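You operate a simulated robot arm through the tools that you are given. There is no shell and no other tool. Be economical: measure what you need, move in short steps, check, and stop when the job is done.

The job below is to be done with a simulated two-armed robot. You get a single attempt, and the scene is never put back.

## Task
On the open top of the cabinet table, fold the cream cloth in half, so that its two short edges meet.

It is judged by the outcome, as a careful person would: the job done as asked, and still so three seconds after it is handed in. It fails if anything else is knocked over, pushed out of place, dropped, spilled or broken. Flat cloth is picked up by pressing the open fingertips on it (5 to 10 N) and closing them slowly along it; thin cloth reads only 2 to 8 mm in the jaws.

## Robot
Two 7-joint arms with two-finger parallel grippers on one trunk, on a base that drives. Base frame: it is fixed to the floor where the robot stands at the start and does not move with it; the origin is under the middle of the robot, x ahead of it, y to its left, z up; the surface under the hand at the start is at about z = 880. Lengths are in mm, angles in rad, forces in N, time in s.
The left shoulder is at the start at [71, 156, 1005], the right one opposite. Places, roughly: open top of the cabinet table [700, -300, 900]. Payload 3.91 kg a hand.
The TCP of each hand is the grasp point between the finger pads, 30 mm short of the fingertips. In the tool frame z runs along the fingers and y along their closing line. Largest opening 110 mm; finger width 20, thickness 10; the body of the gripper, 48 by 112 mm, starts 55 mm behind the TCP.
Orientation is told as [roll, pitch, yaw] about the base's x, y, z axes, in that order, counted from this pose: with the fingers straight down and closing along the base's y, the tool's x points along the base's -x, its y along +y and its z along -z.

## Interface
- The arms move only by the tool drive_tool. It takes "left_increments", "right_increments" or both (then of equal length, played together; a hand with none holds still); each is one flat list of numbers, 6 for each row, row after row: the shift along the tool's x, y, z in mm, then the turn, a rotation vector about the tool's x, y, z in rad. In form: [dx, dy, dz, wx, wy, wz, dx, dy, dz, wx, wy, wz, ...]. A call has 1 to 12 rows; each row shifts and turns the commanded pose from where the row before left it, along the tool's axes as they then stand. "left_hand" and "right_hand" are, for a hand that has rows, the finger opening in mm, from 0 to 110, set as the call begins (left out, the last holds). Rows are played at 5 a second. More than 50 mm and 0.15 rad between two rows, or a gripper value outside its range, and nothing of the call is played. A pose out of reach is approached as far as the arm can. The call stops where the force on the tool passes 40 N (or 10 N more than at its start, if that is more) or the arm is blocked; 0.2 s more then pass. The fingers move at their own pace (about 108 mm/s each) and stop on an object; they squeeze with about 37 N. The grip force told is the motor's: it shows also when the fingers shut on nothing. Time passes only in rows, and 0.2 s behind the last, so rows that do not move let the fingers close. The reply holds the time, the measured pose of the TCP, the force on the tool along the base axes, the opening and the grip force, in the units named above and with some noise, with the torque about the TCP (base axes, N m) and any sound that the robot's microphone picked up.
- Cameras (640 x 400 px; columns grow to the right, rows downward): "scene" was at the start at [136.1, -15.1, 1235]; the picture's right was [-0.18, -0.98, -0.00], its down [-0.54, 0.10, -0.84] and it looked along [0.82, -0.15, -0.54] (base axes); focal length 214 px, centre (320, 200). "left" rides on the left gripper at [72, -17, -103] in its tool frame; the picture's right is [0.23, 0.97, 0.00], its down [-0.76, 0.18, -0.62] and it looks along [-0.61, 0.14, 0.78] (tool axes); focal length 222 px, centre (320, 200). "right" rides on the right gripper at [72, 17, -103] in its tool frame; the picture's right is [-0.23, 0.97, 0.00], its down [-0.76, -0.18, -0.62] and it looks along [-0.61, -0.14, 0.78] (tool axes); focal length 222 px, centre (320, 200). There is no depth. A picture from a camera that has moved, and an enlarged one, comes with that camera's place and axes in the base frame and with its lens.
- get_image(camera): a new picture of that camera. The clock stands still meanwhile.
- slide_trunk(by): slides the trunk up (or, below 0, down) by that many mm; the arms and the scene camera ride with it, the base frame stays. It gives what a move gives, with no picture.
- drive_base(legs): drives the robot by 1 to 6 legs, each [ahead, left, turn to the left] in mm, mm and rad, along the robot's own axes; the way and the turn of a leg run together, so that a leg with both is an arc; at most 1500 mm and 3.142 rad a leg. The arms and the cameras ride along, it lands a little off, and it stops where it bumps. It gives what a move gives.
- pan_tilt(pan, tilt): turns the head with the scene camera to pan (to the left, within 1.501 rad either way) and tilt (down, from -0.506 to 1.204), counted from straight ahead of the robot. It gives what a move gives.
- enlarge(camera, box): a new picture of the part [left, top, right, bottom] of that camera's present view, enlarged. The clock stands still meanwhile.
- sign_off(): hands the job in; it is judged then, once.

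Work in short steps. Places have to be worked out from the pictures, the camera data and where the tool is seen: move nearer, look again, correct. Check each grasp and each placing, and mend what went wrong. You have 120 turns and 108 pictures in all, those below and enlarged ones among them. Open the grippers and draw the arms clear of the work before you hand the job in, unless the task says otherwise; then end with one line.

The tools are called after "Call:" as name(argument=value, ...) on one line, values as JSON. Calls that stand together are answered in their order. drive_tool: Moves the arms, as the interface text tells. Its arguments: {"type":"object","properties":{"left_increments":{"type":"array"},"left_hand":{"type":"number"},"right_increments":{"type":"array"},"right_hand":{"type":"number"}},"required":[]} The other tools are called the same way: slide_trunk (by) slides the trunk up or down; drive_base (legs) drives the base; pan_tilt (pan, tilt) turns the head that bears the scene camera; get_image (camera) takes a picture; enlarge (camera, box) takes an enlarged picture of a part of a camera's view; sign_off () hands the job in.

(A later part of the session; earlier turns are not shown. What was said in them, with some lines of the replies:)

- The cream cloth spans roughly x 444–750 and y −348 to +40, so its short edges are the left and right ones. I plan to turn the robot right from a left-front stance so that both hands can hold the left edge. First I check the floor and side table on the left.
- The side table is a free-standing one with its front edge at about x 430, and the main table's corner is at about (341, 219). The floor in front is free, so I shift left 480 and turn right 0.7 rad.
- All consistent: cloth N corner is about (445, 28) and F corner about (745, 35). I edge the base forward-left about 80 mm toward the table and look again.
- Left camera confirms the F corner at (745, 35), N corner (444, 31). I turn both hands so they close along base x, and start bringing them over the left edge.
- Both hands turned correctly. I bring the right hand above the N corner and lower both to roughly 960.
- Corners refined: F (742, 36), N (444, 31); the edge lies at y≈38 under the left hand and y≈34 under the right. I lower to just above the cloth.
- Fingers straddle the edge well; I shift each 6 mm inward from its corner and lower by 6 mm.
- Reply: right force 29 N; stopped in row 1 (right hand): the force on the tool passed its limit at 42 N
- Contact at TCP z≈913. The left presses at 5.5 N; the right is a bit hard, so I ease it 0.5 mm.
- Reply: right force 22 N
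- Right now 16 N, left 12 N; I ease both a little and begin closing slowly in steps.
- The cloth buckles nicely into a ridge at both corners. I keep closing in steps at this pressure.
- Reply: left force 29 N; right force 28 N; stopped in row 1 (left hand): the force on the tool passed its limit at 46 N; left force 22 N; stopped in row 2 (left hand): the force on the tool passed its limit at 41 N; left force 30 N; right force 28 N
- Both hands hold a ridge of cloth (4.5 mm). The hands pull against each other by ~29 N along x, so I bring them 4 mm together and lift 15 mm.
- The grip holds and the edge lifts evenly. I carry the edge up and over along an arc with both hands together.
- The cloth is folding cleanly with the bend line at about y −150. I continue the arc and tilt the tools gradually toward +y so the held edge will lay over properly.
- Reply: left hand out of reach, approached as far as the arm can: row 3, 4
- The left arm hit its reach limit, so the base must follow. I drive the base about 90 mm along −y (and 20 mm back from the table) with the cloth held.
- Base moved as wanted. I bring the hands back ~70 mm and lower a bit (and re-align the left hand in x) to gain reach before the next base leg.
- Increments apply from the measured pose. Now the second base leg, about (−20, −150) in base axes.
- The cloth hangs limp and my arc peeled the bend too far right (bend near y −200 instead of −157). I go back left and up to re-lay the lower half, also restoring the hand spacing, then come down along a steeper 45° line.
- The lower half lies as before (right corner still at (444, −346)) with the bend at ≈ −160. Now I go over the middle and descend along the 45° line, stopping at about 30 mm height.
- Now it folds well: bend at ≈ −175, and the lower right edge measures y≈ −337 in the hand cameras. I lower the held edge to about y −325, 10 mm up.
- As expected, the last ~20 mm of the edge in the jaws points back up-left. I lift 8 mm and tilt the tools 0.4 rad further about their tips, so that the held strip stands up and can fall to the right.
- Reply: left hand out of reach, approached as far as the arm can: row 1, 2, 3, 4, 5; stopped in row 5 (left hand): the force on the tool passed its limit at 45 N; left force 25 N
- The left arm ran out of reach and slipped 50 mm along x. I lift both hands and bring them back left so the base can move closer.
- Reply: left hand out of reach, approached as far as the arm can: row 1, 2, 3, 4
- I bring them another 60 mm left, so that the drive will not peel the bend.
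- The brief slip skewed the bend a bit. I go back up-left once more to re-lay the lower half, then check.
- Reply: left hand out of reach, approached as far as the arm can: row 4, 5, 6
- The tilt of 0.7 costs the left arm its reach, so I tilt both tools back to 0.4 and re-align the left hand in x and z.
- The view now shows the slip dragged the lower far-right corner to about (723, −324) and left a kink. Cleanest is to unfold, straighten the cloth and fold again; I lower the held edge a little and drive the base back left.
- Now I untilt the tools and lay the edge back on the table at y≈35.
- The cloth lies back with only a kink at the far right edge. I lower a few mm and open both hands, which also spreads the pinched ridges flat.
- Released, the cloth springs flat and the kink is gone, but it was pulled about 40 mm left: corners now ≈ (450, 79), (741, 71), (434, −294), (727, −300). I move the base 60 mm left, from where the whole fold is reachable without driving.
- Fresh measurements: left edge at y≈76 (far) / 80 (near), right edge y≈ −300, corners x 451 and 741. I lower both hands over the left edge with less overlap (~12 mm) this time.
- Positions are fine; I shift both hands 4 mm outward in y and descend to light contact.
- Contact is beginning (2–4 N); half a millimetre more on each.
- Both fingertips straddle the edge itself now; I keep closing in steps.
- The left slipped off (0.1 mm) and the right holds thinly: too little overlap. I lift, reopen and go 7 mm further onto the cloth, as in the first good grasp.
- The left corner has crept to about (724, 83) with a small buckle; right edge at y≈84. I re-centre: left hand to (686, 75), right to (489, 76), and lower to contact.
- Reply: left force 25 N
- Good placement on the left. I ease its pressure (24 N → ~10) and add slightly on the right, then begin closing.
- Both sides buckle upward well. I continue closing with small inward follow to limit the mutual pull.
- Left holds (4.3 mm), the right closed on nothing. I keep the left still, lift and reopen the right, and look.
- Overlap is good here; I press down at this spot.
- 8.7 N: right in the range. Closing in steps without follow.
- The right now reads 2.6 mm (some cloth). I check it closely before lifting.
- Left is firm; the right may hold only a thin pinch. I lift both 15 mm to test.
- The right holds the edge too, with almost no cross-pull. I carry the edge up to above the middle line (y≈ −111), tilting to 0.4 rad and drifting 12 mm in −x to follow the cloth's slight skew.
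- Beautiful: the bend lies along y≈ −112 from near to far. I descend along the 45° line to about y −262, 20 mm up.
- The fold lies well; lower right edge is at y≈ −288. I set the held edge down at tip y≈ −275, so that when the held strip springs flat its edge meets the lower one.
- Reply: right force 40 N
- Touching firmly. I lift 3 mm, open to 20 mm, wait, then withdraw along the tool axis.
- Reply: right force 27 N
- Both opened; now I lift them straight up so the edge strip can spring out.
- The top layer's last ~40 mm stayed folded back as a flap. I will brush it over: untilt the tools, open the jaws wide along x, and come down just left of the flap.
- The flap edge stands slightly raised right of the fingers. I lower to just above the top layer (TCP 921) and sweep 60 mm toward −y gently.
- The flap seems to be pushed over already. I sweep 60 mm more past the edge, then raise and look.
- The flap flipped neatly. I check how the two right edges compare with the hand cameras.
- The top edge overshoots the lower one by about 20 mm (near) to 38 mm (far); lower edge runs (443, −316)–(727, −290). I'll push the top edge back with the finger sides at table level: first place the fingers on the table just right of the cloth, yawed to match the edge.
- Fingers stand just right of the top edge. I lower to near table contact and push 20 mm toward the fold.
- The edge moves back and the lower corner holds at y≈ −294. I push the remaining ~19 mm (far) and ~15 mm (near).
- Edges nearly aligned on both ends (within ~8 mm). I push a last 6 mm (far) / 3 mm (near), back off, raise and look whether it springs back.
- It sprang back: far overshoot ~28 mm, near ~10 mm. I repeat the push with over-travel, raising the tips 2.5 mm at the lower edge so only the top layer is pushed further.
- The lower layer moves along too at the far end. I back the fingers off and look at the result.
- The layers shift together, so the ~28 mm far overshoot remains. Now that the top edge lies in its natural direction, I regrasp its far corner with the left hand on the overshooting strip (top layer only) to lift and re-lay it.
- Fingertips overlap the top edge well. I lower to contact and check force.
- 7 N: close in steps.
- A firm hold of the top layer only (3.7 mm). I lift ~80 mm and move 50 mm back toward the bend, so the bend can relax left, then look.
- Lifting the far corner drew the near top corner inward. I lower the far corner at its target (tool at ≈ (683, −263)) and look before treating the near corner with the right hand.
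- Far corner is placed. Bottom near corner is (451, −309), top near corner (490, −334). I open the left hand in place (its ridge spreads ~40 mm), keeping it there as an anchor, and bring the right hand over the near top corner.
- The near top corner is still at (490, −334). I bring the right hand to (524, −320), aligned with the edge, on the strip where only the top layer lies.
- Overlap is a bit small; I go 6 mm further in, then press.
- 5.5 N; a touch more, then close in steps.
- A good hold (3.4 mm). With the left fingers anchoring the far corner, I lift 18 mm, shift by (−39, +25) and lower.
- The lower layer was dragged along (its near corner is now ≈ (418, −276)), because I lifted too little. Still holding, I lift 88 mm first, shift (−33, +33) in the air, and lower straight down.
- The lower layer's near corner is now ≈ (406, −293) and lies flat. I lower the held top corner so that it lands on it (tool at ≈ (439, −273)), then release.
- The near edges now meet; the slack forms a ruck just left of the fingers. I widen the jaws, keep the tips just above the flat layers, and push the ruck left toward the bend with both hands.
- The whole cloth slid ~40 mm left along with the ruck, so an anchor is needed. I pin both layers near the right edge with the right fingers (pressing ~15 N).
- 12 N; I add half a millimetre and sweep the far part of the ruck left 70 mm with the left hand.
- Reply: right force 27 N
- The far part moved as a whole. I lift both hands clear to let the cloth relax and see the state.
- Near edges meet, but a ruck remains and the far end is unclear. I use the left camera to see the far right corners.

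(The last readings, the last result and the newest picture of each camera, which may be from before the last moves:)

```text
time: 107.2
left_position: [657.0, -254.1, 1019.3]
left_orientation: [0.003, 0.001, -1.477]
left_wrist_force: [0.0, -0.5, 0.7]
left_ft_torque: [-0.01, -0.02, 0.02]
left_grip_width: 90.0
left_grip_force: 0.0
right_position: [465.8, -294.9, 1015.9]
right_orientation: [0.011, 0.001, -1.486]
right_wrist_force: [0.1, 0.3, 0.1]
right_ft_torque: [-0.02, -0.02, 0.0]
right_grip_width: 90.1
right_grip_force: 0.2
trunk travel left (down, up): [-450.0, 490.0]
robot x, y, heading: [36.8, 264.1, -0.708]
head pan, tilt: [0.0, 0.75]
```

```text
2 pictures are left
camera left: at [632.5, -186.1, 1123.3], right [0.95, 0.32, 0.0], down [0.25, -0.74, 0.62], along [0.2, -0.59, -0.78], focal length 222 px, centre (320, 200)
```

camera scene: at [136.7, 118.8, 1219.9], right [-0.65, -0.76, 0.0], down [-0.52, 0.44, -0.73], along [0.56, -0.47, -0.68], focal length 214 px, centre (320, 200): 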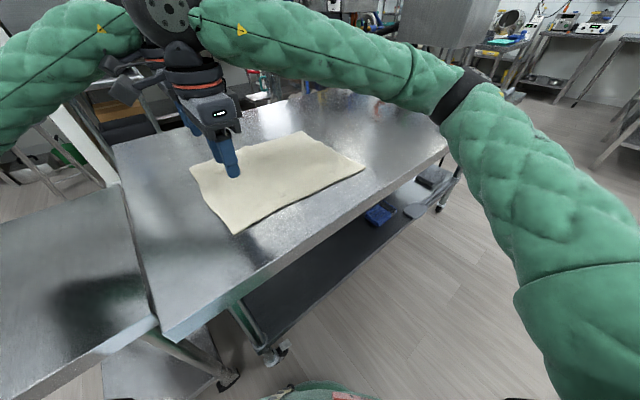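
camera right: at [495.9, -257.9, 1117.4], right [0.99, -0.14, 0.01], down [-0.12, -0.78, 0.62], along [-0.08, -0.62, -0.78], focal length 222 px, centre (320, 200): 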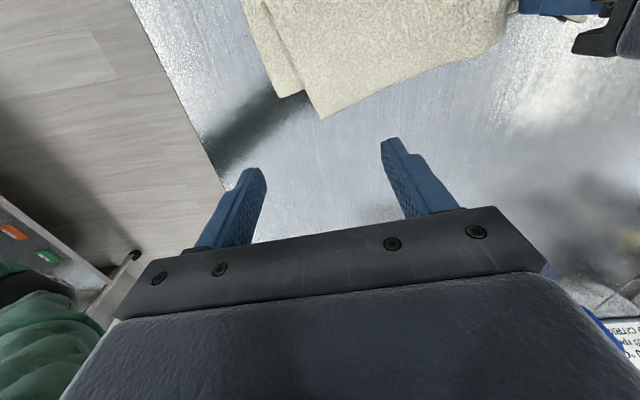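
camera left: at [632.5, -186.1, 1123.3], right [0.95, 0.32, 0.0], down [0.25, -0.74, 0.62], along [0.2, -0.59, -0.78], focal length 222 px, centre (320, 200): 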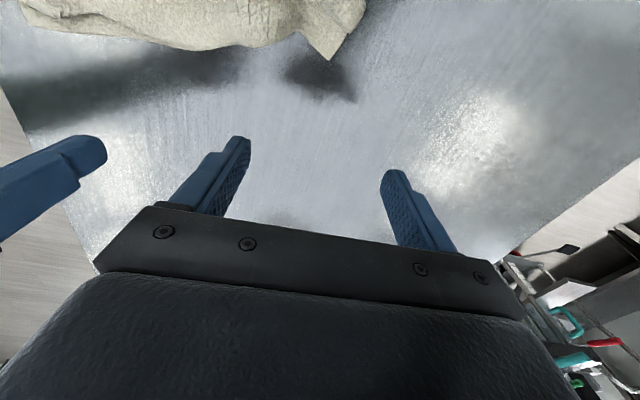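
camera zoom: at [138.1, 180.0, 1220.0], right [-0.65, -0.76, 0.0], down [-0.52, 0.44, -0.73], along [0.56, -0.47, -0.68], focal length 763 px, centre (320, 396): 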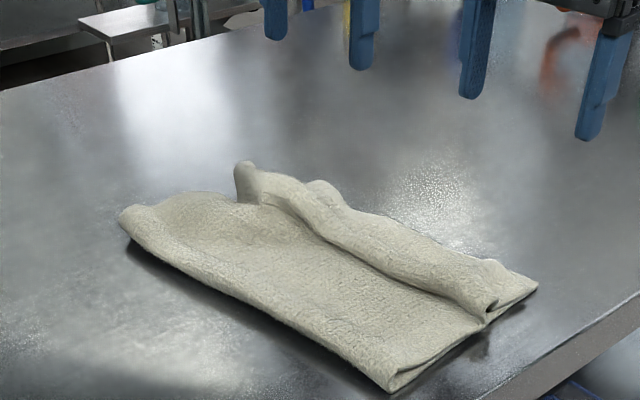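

The far right corner is crumpled in to about (650, −208) while the near corner is at (397, −256). I pin the near edge with the right fingers and bring the closed left fingers over the far corner to pull it straight.

Call:
drive_tool(left_increments=[28, -7, 0, 0, 0, 0, 28, -8, 0, 0, 0, 0, 0, 0, 30, 0, 0, 0, 0, 0, 30, 0, 0, 0, 0, 0, 25, 0, 0, 0, 0, 0, 5, 0, 0, 0], right_increments=[28, 0, 0, 0, 0, 0, 29, 1, 0, 0, 0, 0, 0, 0, 35, 0, 0, 0, 0, 0, 35, 0, 0, 0, 0, 0, 24, 0, 0, 0, 0, 0, 4, 0, 0, 0], left_hand=0, right_hand=90)

```text
time: 108.7
left_position: [638.8, -202.1, 930.2]
left_orientation: [0.003, 0.0, -1.477]
left_wrist_force: [0.4, -0.2, 0.1]
left_ft_torque: [0.05, 0.05, -0.01]
left_grip_width: 0.0
left_grip_force: 37.1
right_position: [461.1, -235.5, 917.9]
right_orientation: [0.01, -0.002, -1.486]
right_wrist_force: [0.8, 0.1, 3.6]
right_ft_torque: [0.03, 0.06, -0.02]
right_grip_width: 89.8
right_grip_force: 0.1
trunk travel left (down, up): [-450.0, 490.0]
robot x, y, heading: [39.0, 264.9, -0.701]
head pan, tilt: [0.0, 0.75]
```

Right contacts lightly; I press it to ~20 N and lower the left until it presses the far corner.

Call:
drive_tool(left_increments=[0, 0, 4, 0, 0, 0, 0, 0, 4, 0, 0, 0, 0, 0, 3, 0, 0, 0, 0, 0, 2, 0, 0, 0], right_increments=[0, 0, 1, 0, 0, 0, 0, 0, 0.8, 0, 0, 0, 0, 0, 0.5, 0, 0, 0, 0, 0, 0, 0, 0, 0])

```text
time: 109.7
left_position: [638.4, -199.4, 917.0]
left_orientation: [0.003, -0.003, -1.476]
left_wrist_force: [0.6, -0.3, 0.3]
left_ft_torque: [-0.01, -0.01, -0.02]
left_grip_width: 0.1
left_grip_force: 37.4
right_position: [461.5, -235.8, 915.6]
right_orientation: [0.012, 0.0, -1.485]
right_wrist_force: [-2.6, 1.7, 21.5]
right_ft_torque: [0.11, 0.5, 0.0]
right_grip_width: 90.3
right_grip_force: 0.3
trunk travel left (down, up): [-450.0, 490.0]
robot x, y, heading: [39.3, 264.0, -0.704]
head pan, tilt: [0.0, 0.75]
```

The left has no contact yet at 917, so only a thin layer lies there; I lower further.

Call:
drive_tool(left_increments=[0, 0, 1.5, 0, 0, 0, 0, 0, 1.5, 0, 0, 0, 0, 0, 0.8, 0, 0, 0, 0, 0, 0, 0, 0, 0])

```text
time: 110.7
left_position: [638.8, -200.8, 913.8]
left_orientation: [0.004, -0.001, -1.476]
left_wrist_force: [-1.1, 0.2, 7.9]
left_ft_torque: [0.03, 0.09, 0.04]
left_grip_width: 0.1
left_grip_force: 37.2
right_position: [462.1, -235.4, 916.0]
right_orientation: [0.01, 0.001, -1.486]
right_wrist_force: [1.5, -0.4, 24.4]
right_ft_torque: [0.04, 0.47, 0.02]
right_grip_width: 90.0
right_grip_force: 0.5
trunk travel left (down, up): [-450.0, 490.0]
robot x, y, heading: [37.9, 264.8, -0.704]
head pan, tilt: [0.0, 0.75]
```

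8 N at single-layer height. I drag this corner outward by about (+39, −27) to straighten it, near edge pinned.

Call:
drive_tool(left_increments=[-5.1, 6, 0, 0, 0, 0, -5.1, 6, 0, 0, 0, 0, -5.1, 6, 0, 0, 0, 0, -5.1, 6, 0, 0, 0, 0, -5.1, 6, 0, 0, 0, 0, -5.1, 6.2, 0, 0, 0, 0])

Call:
enlarge(camera="scene", box=[230, 90, 410, 200])

```text
time: 112.0
left_position: [679.0, -228.2, 915.2]
left_orientation: [0.003, -0.002, -1.476]
left_wrist_force: [-1.9, 0.9, 2.6]
left_ft_torque: [0.07, 0.08, 0.05]
left_grip_width: 0.0
left_grip_force: 36.9
right_position: [460.8, -235.8, 915.6]
right_orientation: [0.009, 0.0, -1.486]
right_wrist_force: [2.9, -3.5, 27.4]
right_ft_torque: [-0.08, 0.49, 0.05]
right_grip_width: 90.3
right_grip_force: 1.1
trunk travel left (down, up): [-450.0, 490.0]
robot x, y, heading: [38.6, 265.9, -0.705]
head pan, tilt: [0.0, 0.75]
```

```text
3.56 times, centred on (320, 145) of scene
camera zoom: at [137.1, 181.0, 1220.1], right [-0.65, -0.76, 0.0], down [-0.52, 0.44, -0.73], along [0.56, -0.47, -0.68], focal length 763 px, centre (320, 396)
```

zoom: 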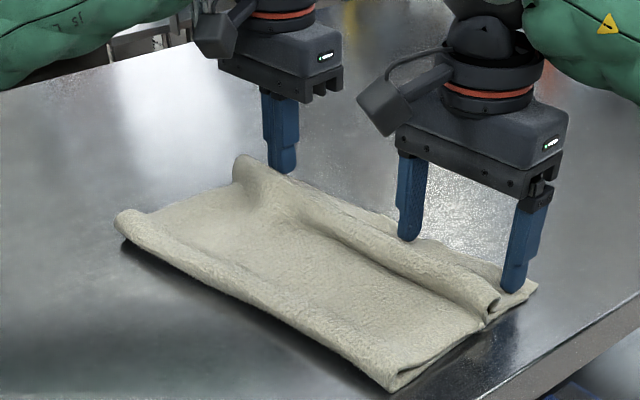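

Very much better: the cloth lies straight again, edges meet along the right side, with a low ruck beside them. I raise both hands gently, clear the right one to the side, and use the last picture from above with the left camera.

Call:
drive_tool(left_increments=[0, 0, -8, 0, 0, 0, 0, 0, -30, 0, 0, 0, 0, 0, -37, 0, 0, 0, 0, 0, -37, 0, 0, 0, 18, -32, 0, 0, 0, 0, 0, 0, 0, 0, 0, 0, 0, 0, 0, 0, 0, 0], right_increments=[0, 0, -8, 0, 0, 0, 0, 0, -30, 0, 0, 0, 0, 0, -37, 0, 0, 0, 0, 0, -37, 0, 0, 0, -40, 0, 0, 0, 0, 0, -40, 0, 0, 0, 0, 0, -20, 0, 0, 0, 0, 0])

Call:
get_image(camera="left")

```text
time: 113.7
left_position: [642.9, -217.1, 1024.5]
left_orientation: [0.005, -0.001, -1.477]
left_wrist_force: [0.0, -0.1, 0.1]
left_ft_torque: [-0.01, 0.04, 0.01]
left_grip_width: 0.0
left_grip_force: 37.0
right_position: [468.6, -337.7, 1026.6]
right_orientation: [0.009, 0.001, -1.485]
right_wrist_force: [0.2, -0.3, 0.5]
right_ft_torque: [0.01, -0.04, 0.0]
right_grip_width: 89.9
right_grip_force: 0.0
trunk travel left (down, up): [-450.0, 490.0]
robot x, y, heading: [36.7, 265.8, -0.699]
head pan, tilt: [0.0, 0.75]
```

```text
0 pictures are left
camera left: at [618.0, -147.3, 1127.3], right [0.95, 0.32, 0.0], down [0.25, -0.74, 0.62], along [0.2, -0.59, -0.78], focal length 222 px, centre (320, 200)
```

left: 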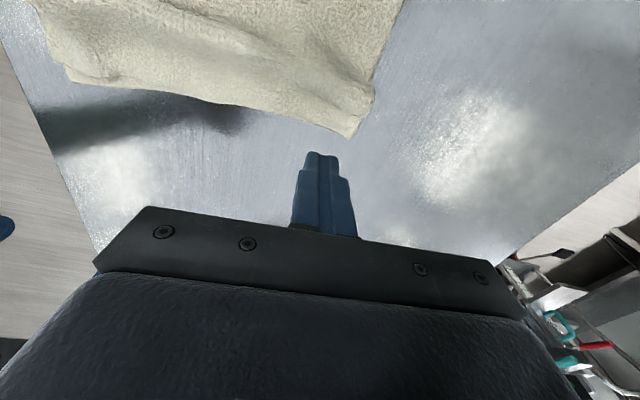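

The right edge now runs straight from the near corner to (683, −231), flat enough, and no pictures remain. I open the hands and raise the arms well clear.

Call:
drive_tool(left_increments=[0, 0, -40, 0, 0, 0, 0, 0, -40, 0, 0, 0, 30, 0, -20, 0, 0, 0, 0, 0, 0, 0, 0, 0], right_increments=[0, 0, -40, 0, 0, 0, 0, 0, -40, 0, 0, 0, 0, 0, -20, 0, 0, 0, 0, 0, 0, 0, 0, 0], left_hand=110, right_hand=110)

Call:
drive_base(legs=[[-250, 0, 0]])

```text
time: 114.7
left_position: [639.3, -186.7, 1121.0]
left_orientation: [0.004, 0.002, -1.477]
left_wrist_force: [0.3, 0.2, 0.2]
left_ft_torque: [0.02, 0.01, 0.03]
left_grip_width: 110.1
left_grip_force: 0.1
right_position: [468.2, -337.8, 1125.5]
right_orientation: [0.01, 0.003, -1.489]
right_wrist_force: [0.6, 0.1, -0.6]
right_ft_torque: [0.03, 0.02, 0.0]
right_grip_width: 110.2
right_grip_force: 0.1
trunk travel left (down, up): [-450.0, 490.0]
robot x, y, heading: [39.0, 262.3, -0.706]
head pan, tilt: [0.0, 0.75]
```

```text
time: 116.5
left_position: [443.9, -22.8, 1122.0]
left_orientation: [0.003, -0.002, -1.483]
left_wrist_force: [0.3, 0.0, 0.6]
left_ft_torque: [0.03, -0.03, 0.0]
left_grip_width: 110.3
left_grip_force: 0.1
right_position: [270.0, -175.2, 1127.7]
right_orientation: [0.01, 0.001, -1.491]
right_wrist_force: [0.1, -0.4, 0.5]
right_ft_torque: [-0.03, -0.03, -0.01]
right_grip_width: 109.6
right_grip_force: 0.1
trunk travel left (down, up): [-450.0, 490.0]
robot x, y, heading: [-156.7, 428.7, -0.707]
head pan, tilt: [0.0, 0.75]
```

The arms are clear of the table, the grippers are open and the cloth lies folded, so I hand the job in.

Call:
sign_off()

```text
The job is handed in.
```

The cream cloth is folded in half on the table, but not perfectly: its short edges meet at the near end, while at the far end I couldn't confirm they meet and one layer may be off by 30–40 mm. A low ruck also runs alongside the edge, the whole cloth has shifted from where it lay, and I noticed nothing else disturbed.
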